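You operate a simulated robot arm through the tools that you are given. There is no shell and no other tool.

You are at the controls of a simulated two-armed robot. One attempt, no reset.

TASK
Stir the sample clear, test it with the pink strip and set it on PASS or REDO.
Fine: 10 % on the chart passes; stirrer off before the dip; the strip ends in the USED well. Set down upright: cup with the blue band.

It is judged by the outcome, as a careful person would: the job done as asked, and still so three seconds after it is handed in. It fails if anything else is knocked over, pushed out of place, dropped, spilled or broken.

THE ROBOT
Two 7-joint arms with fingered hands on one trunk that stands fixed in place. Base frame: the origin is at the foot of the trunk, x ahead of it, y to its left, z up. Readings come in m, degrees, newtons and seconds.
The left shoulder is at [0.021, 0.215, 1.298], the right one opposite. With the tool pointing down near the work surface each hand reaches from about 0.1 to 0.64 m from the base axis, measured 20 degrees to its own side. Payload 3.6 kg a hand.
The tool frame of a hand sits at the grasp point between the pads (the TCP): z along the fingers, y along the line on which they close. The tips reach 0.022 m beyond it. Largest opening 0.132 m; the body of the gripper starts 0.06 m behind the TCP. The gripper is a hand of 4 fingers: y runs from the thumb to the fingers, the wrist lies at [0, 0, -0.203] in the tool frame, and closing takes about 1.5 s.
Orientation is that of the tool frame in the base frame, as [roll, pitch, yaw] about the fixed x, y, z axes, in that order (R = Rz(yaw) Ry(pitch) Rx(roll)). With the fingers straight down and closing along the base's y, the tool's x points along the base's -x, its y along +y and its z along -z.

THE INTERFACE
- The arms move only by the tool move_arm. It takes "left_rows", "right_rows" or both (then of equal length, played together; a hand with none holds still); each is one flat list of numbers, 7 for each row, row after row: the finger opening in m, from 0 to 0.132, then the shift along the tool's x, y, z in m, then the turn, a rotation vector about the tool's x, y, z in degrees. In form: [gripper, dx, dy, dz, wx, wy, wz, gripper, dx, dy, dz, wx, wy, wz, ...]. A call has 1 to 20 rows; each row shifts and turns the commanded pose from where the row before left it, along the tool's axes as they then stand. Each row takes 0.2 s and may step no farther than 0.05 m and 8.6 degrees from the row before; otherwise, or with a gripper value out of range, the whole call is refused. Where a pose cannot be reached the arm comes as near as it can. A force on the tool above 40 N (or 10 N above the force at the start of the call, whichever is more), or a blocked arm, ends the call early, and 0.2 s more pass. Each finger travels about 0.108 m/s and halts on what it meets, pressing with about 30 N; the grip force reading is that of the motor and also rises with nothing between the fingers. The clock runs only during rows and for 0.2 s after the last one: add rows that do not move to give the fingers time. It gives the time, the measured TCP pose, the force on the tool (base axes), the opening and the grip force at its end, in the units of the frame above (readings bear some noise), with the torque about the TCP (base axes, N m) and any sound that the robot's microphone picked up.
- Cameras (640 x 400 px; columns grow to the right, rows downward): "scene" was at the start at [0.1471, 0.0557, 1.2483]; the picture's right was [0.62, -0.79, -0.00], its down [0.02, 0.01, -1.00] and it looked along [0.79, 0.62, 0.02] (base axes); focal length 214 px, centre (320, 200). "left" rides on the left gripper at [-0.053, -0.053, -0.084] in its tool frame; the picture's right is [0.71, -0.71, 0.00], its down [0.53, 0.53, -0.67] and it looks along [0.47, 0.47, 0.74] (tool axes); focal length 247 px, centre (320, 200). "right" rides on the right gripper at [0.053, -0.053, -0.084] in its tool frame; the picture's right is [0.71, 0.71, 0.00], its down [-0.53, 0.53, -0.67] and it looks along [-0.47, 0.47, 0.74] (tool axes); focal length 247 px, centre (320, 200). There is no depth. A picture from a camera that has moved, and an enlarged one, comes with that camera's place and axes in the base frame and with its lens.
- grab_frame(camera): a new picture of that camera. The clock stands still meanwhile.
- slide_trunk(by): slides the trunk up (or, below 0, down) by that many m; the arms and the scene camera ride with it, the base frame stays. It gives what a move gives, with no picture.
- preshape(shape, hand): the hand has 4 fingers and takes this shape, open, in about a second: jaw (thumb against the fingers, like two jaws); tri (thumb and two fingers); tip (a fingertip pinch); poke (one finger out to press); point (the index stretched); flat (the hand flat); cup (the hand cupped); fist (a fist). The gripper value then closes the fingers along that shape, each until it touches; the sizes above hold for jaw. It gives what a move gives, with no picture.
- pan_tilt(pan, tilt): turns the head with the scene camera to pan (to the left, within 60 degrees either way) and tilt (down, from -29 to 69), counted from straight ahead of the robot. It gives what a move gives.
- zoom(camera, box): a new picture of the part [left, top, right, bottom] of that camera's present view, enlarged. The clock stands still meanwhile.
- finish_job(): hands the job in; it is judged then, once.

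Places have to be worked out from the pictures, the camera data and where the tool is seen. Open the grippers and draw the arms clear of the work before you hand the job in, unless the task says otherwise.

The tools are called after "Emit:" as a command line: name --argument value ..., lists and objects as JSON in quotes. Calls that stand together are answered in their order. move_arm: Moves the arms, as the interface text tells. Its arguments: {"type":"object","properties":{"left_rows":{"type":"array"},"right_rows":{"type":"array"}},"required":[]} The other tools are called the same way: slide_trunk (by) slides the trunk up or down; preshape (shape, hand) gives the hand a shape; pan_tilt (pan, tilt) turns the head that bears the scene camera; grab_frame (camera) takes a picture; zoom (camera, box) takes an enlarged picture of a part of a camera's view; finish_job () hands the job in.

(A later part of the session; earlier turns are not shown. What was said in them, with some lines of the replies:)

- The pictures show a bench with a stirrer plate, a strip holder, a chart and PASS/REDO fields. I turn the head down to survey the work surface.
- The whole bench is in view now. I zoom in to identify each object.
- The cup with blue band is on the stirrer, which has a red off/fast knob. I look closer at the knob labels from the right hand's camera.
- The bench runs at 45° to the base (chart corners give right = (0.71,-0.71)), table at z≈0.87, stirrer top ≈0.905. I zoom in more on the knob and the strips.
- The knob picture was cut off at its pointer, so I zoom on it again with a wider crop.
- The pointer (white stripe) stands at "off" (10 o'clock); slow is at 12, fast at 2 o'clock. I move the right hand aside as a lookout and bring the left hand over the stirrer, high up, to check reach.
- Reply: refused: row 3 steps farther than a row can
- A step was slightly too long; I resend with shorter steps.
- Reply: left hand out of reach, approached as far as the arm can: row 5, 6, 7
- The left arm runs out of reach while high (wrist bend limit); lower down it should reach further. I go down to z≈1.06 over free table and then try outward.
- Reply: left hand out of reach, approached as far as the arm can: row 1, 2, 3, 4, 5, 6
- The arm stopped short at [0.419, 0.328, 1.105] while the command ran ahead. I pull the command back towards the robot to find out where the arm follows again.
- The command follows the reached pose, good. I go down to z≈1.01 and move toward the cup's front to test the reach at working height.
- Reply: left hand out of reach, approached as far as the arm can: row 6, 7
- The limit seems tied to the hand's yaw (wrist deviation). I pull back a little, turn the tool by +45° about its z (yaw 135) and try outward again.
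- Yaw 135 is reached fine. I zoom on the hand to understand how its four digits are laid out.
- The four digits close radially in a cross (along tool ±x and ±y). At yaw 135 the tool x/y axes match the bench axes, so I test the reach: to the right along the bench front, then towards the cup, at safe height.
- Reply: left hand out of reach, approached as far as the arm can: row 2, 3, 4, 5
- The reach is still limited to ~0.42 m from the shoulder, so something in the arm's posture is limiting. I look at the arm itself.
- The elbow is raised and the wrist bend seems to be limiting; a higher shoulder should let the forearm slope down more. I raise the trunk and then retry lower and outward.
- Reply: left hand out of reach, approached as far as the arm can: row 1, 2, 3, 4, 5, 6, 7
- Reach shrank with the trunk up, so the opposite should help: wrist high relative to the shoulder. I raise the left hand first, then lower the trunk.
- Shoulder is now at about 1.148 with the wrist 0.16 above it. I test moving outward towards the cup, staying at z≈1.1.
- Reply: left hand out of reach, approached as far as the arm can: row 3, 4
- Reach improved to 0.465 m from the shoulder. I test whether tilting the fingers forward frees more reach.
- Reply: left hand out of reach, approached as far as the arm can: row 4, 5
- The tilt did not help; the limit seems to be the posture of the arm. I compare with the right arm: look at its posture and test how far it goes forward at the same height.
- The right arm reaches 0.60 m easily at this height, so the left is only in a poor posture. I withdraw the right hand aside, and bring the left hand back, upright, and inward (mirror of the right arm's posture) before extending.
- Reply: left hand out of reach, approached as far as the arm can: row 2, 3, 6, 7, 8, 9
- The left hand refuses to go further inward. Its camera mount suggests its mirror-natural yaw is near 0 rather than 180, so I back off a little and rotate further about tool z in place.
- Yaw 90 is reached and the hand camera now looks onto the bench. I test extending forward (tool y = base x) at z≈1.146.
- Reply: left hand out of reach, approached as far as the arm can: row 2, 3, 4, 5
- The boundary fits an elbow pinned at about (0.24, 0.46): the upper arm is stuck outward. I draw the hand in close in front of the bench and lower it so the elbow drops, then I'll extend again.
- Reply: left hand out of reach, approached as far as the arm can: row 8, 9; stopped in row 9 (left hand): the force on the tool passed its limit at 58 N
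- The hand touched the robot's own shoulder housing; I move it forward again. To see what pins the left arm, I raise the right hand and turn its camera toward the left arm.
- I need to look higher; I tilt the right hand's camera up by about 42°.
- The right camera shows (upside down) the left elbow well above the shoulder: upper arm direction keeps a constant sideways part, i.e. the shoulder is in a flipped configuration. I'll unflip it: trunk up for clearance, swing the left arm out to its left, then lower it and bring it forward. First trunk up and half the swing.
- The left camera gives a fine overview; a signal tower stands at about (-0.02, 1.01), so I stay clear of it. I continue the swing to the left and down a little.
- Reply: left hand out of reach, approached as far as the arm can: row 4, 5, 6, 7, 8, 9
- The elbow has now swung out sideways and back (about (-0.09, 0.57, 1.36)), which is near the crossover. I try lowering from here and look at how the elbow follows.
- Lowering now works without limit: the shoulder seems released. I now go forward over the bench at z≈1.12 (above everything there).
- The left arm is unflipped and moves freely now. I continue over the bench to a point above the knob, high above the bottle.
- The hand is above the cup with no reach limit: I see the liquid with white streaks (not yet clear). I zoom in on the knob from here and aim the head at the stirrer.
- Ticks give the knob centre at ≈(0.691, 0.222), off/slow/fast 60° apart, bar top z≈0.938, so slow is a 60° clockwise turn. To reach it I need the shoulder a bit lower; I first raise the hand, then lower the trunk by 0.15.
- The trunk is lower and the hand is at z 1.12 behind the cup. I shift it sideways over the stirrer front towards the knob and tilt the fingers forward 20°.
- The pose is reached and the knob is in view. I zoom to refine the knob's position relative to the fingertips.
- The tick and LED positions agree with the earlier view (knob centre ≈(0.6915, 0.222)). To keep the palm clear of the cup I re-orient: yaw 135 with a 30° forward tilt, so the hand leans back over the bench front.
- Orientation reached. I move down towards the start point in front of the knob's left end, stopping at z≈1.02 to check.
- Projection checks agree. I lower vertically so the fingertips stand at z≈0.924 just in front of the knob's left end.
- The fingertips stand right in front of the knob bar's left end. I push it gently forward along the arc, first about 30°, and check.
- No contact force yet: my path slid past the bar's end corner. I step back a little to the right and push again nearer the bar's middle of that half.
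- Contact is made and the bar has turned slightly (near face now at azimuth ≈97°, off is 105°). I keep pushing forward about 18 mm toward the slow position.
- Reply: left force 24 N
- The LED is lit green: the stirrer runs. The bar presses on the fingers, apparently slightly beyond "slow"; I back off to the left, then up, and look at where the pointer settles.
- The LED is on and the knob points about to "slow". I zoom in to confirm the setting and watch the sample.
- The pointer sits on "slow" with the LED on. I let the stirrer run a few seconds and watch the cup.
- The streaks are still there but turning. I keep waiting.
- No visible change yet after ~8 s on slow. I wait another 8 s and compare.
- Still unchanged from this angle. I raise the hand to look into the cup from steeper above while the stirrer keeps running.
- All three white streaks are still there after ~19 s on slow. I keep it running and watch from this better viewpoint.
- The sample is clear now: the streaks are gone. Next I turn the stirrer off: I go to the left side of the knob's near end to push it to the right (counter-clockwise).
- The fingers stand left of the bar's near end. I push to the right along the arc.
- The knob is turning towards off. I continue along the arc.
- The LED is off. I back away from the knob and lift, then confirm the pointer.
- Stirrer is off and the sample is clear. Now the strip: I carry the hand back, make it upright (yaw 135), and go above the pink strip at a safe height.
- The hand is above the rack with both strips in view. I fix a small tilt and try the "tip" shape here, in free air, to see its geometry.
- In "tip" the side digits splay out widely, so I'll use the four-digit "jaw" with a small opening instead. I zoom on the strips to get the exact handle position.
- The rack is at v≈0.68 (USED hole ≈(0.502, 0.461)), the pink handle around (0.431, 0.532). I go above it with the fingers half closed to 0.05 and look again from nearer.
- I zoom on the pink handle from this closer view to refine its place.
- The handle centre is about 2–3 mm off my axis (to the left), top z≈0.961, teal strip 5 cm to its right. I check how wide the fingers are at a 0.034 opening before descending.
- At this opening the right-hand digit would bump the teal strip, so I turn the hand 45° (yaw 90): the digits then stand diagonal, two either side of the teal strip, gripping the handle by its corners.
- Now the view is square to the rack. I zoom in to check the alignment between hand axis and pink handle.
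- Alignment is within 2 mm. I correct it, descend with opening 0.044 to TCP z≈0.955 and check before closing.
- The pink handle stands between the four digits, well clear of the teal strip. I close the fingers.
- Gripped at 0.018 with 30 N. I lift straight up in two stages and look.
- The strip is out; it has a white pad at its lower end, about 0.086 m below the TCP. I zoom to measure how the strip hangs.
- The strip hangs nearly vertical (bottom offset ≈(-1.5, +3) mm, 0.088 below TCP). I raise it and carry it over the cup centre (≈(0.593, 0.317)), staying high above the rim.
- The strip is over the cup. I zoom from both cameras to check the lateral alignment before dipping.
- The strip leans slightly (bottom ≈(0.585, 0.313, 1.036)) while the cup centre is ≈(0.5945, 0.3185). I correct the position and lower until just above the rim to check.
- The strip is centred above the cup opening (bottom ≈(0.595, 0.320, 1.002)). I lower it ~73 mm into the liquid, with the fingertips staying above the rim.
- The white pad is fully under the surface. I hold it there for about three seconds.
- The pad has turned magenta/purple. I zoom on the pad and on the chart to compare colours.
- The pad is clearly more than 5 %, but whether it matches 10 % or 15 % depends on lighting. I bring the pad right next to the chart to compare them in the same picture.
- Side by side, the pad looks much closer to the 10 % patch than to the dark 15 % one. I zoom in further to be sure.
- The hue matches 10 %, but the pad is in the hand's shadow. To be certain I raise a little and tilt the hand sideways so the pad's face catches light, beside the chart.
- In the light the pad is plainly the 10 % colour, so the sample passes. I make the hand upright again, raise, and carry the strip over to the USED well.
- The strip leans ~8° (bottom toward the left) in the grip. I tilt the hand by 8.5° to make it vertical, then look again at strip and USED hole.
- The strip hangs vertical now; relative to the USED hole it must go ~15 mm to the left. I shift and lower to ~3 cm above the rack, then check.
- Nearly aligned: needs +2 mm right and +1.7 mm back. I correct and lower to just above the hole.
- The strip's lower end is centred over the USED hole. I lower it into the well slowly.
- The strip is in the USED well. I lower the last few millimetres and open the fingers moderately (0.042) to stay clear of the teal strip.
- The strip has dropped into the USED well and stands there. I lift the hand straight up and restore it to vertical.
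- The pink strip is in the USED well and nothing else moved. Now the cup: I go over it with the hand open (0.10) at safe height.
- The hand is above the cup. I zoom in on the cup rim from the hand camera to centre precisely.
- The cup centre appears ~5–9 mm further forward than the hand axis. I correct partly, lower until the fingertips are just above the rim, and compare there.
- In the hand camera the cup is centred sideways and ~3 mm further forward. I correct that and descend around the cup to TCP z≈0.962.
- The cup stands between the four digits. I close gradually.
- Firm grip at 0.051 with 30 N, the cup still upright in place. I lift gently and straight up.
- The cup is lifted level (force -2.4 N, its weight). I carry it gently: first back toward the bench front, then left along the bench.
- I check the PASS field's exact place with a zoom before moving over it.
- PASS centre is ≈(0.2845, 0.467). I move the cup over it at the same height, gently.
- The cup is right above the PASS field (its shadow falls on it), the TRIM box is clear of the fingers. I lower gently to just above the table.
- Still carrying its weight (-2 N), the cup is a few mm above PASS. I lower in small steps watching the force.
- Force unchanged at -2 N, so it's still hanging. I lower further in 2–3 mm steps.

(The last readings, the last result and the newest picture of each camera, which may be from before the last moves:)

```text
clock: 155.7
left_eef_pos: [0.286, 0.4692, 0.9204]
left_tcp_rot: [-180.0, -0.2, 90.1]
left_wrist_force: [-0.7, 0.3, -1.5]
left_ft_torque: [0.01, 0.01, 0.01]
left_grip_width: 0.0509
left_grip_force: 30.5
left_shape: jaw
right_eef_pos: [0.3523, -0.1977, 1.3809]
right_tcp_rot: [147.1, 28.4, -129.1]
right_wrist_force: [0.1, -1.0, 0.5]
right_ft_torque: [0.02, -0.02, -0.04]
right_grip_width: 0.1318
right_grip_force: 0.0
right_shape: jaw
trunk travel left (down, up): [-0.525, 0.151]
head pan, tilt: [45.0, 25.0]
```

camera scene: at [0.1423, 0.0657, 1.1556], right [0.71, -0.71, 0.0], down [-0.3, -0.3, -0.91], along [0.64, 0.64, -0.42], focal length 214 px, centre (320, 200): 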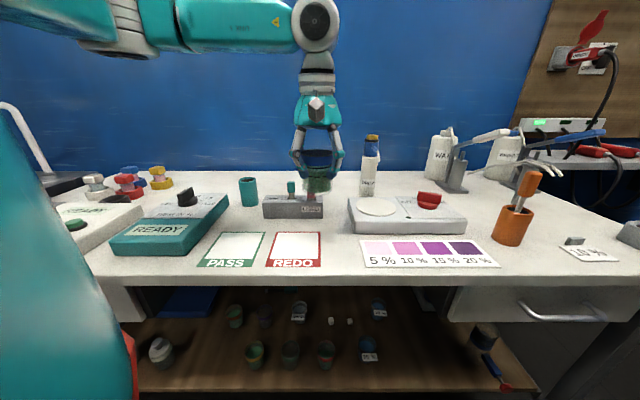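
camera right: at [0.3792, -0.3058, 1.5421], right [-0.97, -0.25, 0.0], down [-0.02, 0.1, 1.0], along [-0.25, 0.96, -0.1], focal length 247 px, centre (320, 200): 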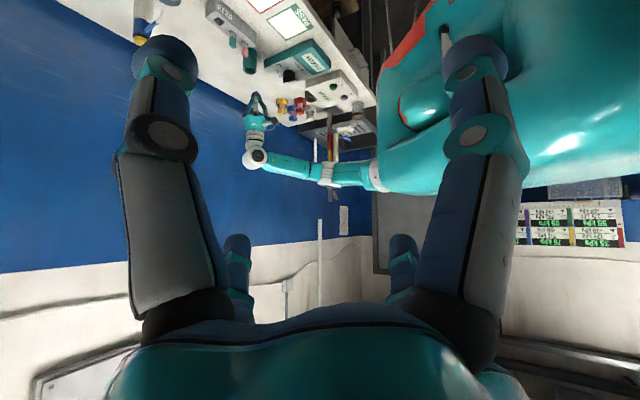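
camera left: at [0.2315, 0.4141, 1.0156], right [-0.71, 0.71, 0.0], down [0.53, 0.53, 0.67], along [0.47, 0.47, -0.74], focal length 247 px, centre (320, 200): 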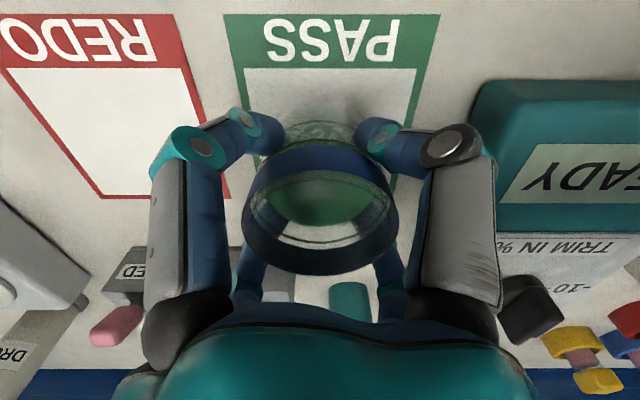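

The force is still about -1.5 to -2 N. I go on by 2 mm steps.

Emit:
move_arm --left_rows '[0.03, 0, 0, 0.002, 0, 0, 0, 0.03, 0, 0, 0, 0, 0, 0]'

Emit:
zoom --camera "scene" --box '[200, 180, 290, 260]'

```text
clock: 156.2
left_eef_pos: [0.2849, 0.4684, 0.9191]
left_tcp_rot: [-179.9, -0.1, 90.1]
left_wrist_force: [-0.8, -0.2, -1.6]
left_ft_torque: [-0.04, -0.02, 0.02]
left_grip_width: 0.0507
left_grip_force: 29.6
left_shape: jaw
right_eef_pos: [0.3523, -0.1984, 1.3784]
right_tcp_rot: [147.2, 28.4, -129.1]
right_wrist_force: [0.3, 0.4, 0.3]
right_ft_torque: [-0.03, 0.02, 0.0]
right_grip_width: 0.132
right_grip_force: 0.1
right_shape: jaw
trunk travel left (down, up): [-0.525, 0.151]
head pan, tilt: [45.0, 25.0]
```

```text
5.00 times, centred on (245, 220) of scene
camera zoom: at [0.142, 0.0657, 1.1556], right [0.71, -0.71, 0.0], down [-0.3, -0.3, -0.91], along [0.64, 0.64, -0.42], focal length 1072 px, centre (695, 100)
```

zoom: 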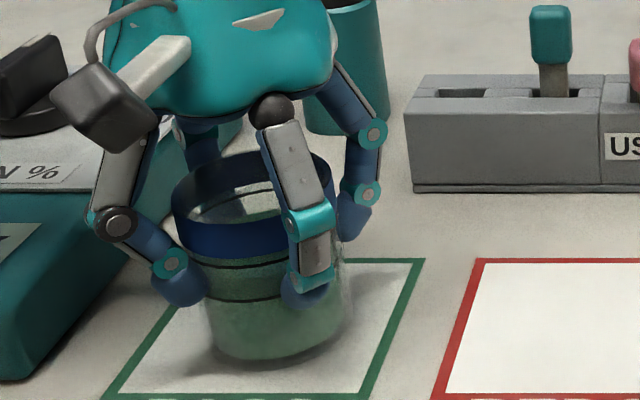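

Visually the base is about at the table. I lower 2 mm more twice, watching for contact.

Emit:
move_arm --left_rows '[0.03, 0, 0, 0.002, 0, 0, 0, 0.03, 0, 0, 0, 0, 0, 0]'

Emit:
move_arm --left_rows '[0.03, 0, 0, 0.002, 0, 0, 0, 0.03, 0, 0, 0, 0, 0, 0]'

```text
clock: 156.8
left_eef_pos: [0.2848, 0.4696, 0.9159]
left_tcp_rot: [180.0, -0.1, 90.2]
left_wrist_force: [-0.6, 0.3, -2.2]
left_ft_torque: [0.01, 0.02, -0.03]
left_grip_width: 0.0508
left_grip_force: 29.9
left_shape: jaw
right_eef_pos: [0.3509, -0.1981, 1.381]
right_tcp_rot: [147.1, 28.5, -129.1]
right_wrist_force: [-0.7, -0.9, -0.1]
right_ft_torque: [0.01, 0.0, 0.01]
right_grip_width: 0.1318
right_grip_force: 0.0
right_shape: jaw
trunk travel left (down, up): [-0.525, 0.151]
head pan, tilt: [45.0, 25.0]
```

```text
clock: 157.4
left_eef_pos: [0.2851, 0.4694, 0.9134]
left_tcp_rot: [179.9, -0.2, 90.1]
left_wrist_force: [0.5, 1.6, 7.7]
left_ft_torque: [0.04, 0.07, -0.01]
left_grip_width: 0.0509
left_grip_force: 29.9
left_shape: jaw
right_eef_pos: [0.3524, -0.1986, 1.3789]
right_tcp_rot: [147.1, 28.4, -129.1]
right_wrist_force: [0.5, 0.2, -0.6]
right_ft_torque: [0.01, 0.01, 0.01]
right_grip_width: 0.1318
right_grip_force: 0.3
right_shape: jaw
trunk travel left (down, up): [-0.525, 0.151]
head pan, tilt: [45.0, 25.0]
```

Contact: the force went to +7.7 N, the cup stands on PASS. I ease up 1 mm and open the fingers gradually.

Emit:
move_arm --left_rows '[0.03, 0, 0, -0.001, 0, 0, 0, 0.052, 0, 0, 0, 0, 0, 0, 0.057, 0, 0, 0, 0, 0, 0, 0.063, 0, 0, 0, 0, 0, 0, 0.07, 0, 0, 0, 0, 0, 0, 0.08, 0, 0, 0, 0, 0, 0, 0.08, 0, 0, 0, 0, 0, 0, 0.08, 0, 0, 0, 0, 0, 0]'

Emit:
grab_frame --camera "left"

Emit:
zoom --camera "scene" --box '[180, 160, 310, 270]'

```text
clock: 159.2
left_eef_pos: [0.2843, 0.469, 0.9143]
left_tcp_rot: [180.0, -0.1, 90.1]
left_wrist_force: [0.3, 0.1, 0.5]
left_ft_torque: [-0.02, -0.01, 0.0]
left_grip_width: 0.0792
left_grip_force: 0.0
left_shape: jaw
right_eef_pos: [0.352, -0.1987, 1.3795]
right_tcp_rot: [147.1, 28.4, -129.1]
right_wrist_force: [-0.3, -0.1, 1.6]
right_ft_torque: [0.03, -0.02, -0.04]
right_grip_width: 0.132
right_grip_force: 0.0
right_shape: jaw
trunk travel left (down, up): [-0.525, 0.151]
head pan, tilt: [45.0, 25.0]
```

```text
taken
camera left: at [0.2309, 0.4147, 0.9983], right [-0.71, 0.71, 0.0], down [0.53, 0.53, 0.67], along [0.47, 0.47, -0.74], focal length 247 px, centre (320, 200)
```

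left: 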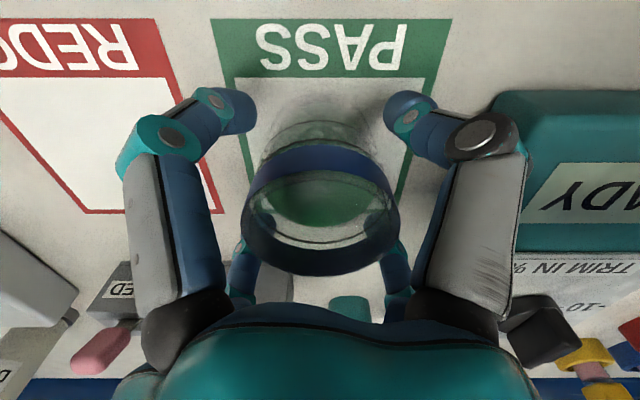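

```text
3.64 times, centred on (245, 215) of scene
camera zoom: at [0.1419, 0.0656, 1.1557], right [0.71, -0.71, 0.0], down [-0.3, -0.3, -0.91], along [0.64, 0.64, -0.42], focal length 780 px, centre (593, 146)
```

zoom: 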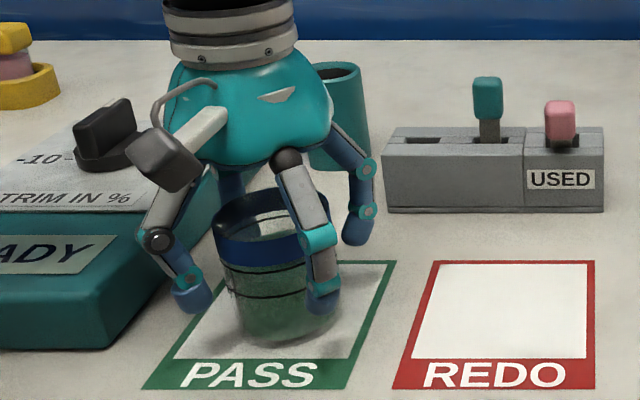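

The cup stands upright on PASS, fingers clear of it. I lift the hand straight up.

Emit:
move_arm --left_rows '[0.08, 0, 0, -0.01, 0, 0, 0, 0.08, 0, 0, -0.02, 0, 0, 0, 0.08, 0, 0, -0.025, 0, 0, 0, 0.08, 0, 0, -0.03, 0, 0, 0, 0.08, 0, 0, -0.035, 0, 0, 0, 0.08, 0, 0, -0.04, 0, 0, 0, 0.08, 0, 0, -0.04, 0, 0, 0, 0.08, 0, 0, 0, 0, 0, 0]'

Emit:
grab_frame --camera "left"

Emit:
grab_frame --camera "scene"

```text
clock: 161.1
left_eef_pos: [0.2831, 0.4667, 1.1178]
left_tcp_rot: [-180.0, -0.1, 89.9]
left_wrist_force: [0.4, 0.7, -0.7]
left_ft_torque: [0.03, 0.0, 0.01]
left_grip_width: 0.0795
left_grip_force: 0.0
left_shape: jaw
right_eef_pos: [0.3519, -0.1988, 1.3788]
right_tcp_rot: [147.0, 28.4, -129.1]
right_wrist_force: [-0.3, -0.3, 0.4]
right_ft_torque: [0.0, -0.02, 0.02]
right_grip_width: 0.1319
right_grip_force: 0.0
right_shape: jaw
trunk travel left (down, up): [-0.525, 0.151]
head pan, tilt: [45.0, 25.0]
```

```text
taken
camera left: at [0.2299, 0.4131, 1.2001], right [-0.71, 0.71, 0.0], down [0.53, 0.53, 0.67], along [0.47, 0.47, -0.74], focal length 247 px, centre (320, 200)
```

left: 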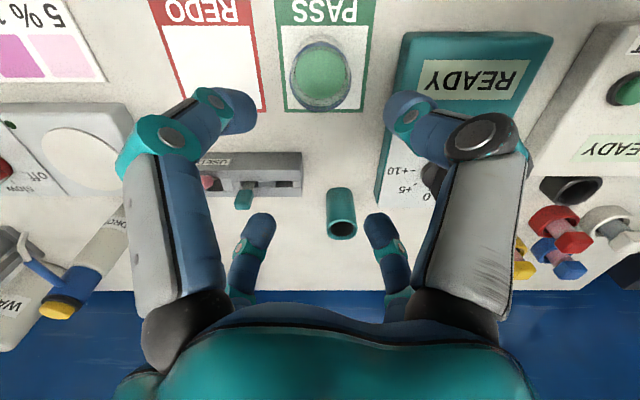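

```text
taken
camera scene: at [0.1421, 0.0658, 1.1556], right [0.71, -0.71, 0.0], down [-0.3, -0.3, -0.91], along [0.64, 0.64, -0.42], focal length 214 px, centre (320, 200)
```

scene: 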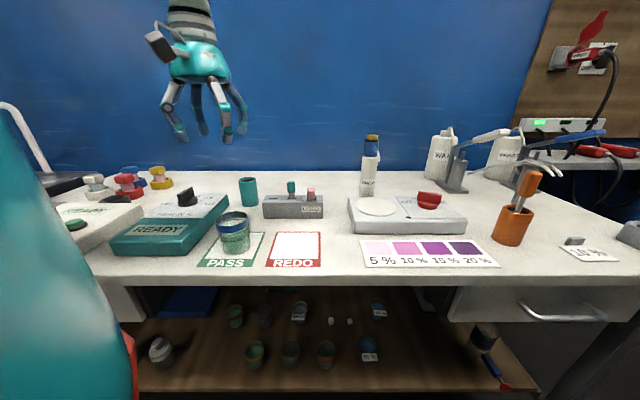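

The cup stands on PASS, all else looks in place. I zoom for a final check and draw the left hand up and back from the bench.

Emit:
zoom --camera "scene" --box '[180, 160, 340, 280]'

Emit:
move_arm --left_rows '[0.1, 0, 0, -0.03, 0, 0, 0, 0.132, 0, 0, -0.04, 0, 0, 0, 0.132, -0.025, -0.01, -0.03, 0, 0, 0, 0.132, -0.035, -0.01, -0.01, 0, 0, 0, 0.132, -0.035, -0.01, 0, 0, 0, 0, 0.132, -0.035, -0.005, 0, 0, 0, 0, 0.132, 0, 0, 0, 0, 0, 0]'

Emit:
grab_frame --camera "scene"

Emit:
zoom --camera "scene" --box '[330, 130, 480, 250]'

```text
3.33 times, centred on (260, 220) of scene
camera zoom: at [0.1421, 0.0658, 1.1556], right [0.71, -0.71, 0.0], down [-0.3, -0.3, -0.91], along [0.64, 0.64, -0.42], focal length 715 px, centre (520, 133)
```

zoom: 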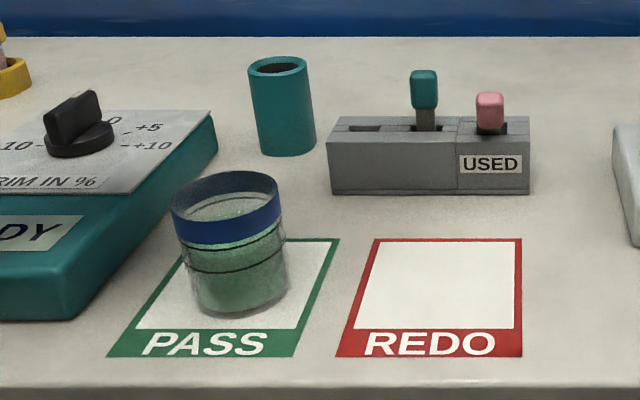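

```text
clock: 162.7
left_eef_pos: [0.2474, 0.3356, 1.226]
left_tcp_rot: [179.9, -0.3, 90.0]
left_wrist_force: [0.1, 0.4, 0.4]
left_ft_torque: [0.01, 0.0, 0.0]
left_grip_width: 0.1319
left_grip_force: 0.0
left_shape: jaw
right_eef_pos: [0.3508, -0.1972, 1.3803]
right_tcp_rot: [147.3, 28.4, -129.0]
right_wrist_force: [0.2, 0.4, -0.4]
right_ft_torque: [-0.03, -0.01, 0.01]
right_grip_width: 0.132
right_grip_force: 0.1
right_shape: jaw
trunk travel left (down, up): [-0.525, 0.151]
head pan, tilt: [45.0, 25.0]
```

```text
taken
camera scene: at [0.1408, 0.0663, 1.1558], right [0.71, -0.71, 0.0], down [-0.3, -0.3, -0.91], along [0.64, 0.64, -0.42], focal length 214 px, centre (320, 200)
```

scene: 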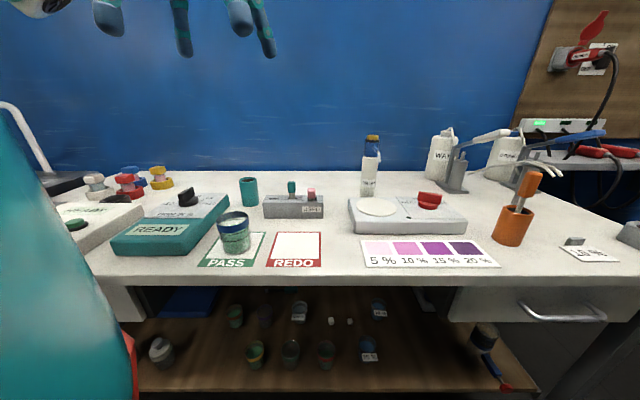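

```text
3.33 times, centred on (405, 190) of scene
camera zoom: at [0.1408, 0.0663, 1.1558], right [0.71, -0.71, 0.0], down [-0.3, -0.3, -0.91], along [0.64, 0.64, -0.42], focal length 715 px, centre (37, 233)
```

zoom: 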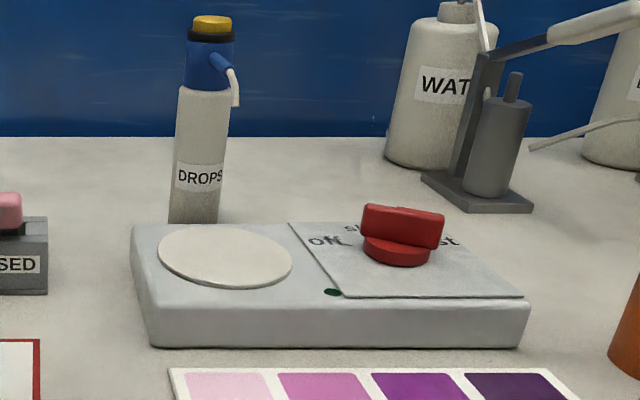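

The cup is upright inside PASS, the stirrer is off, the pink strip is in USED, and the teal strip and everything else are where they were. Both hands are open and clear, so I hand the job in.

Emit:
finish_job

```text
The job is handed in.
```

The sample passed. The cup with the blue band is standing upright on PASS, and I've handed the job in; no verdict came back.

- **Stirring:** I ran the stirrer on slow for about 20 seconds until the white streaks were gone. I switched it off before the dip and checked that the light was out.
- **Test:** I dipped the pink strip for about three seconds and compared it with the chart. In the hand's shadow it first looked between 10 % and 15 %. Lit properly beside the chart it matched 10 %, so I chose PASS.
- **Strip:** The used strip is in the USED well, and the teal strip is still in its own slot.
- **Bench:** In the last pictures nothing else was moved, spilled or knocked over. Both hands are open and clear of the bench.

Early on, while I was working the left arm out of a poor position, that hand bumped the robot's own shoulder at 58 N. It didn't touch the bench.
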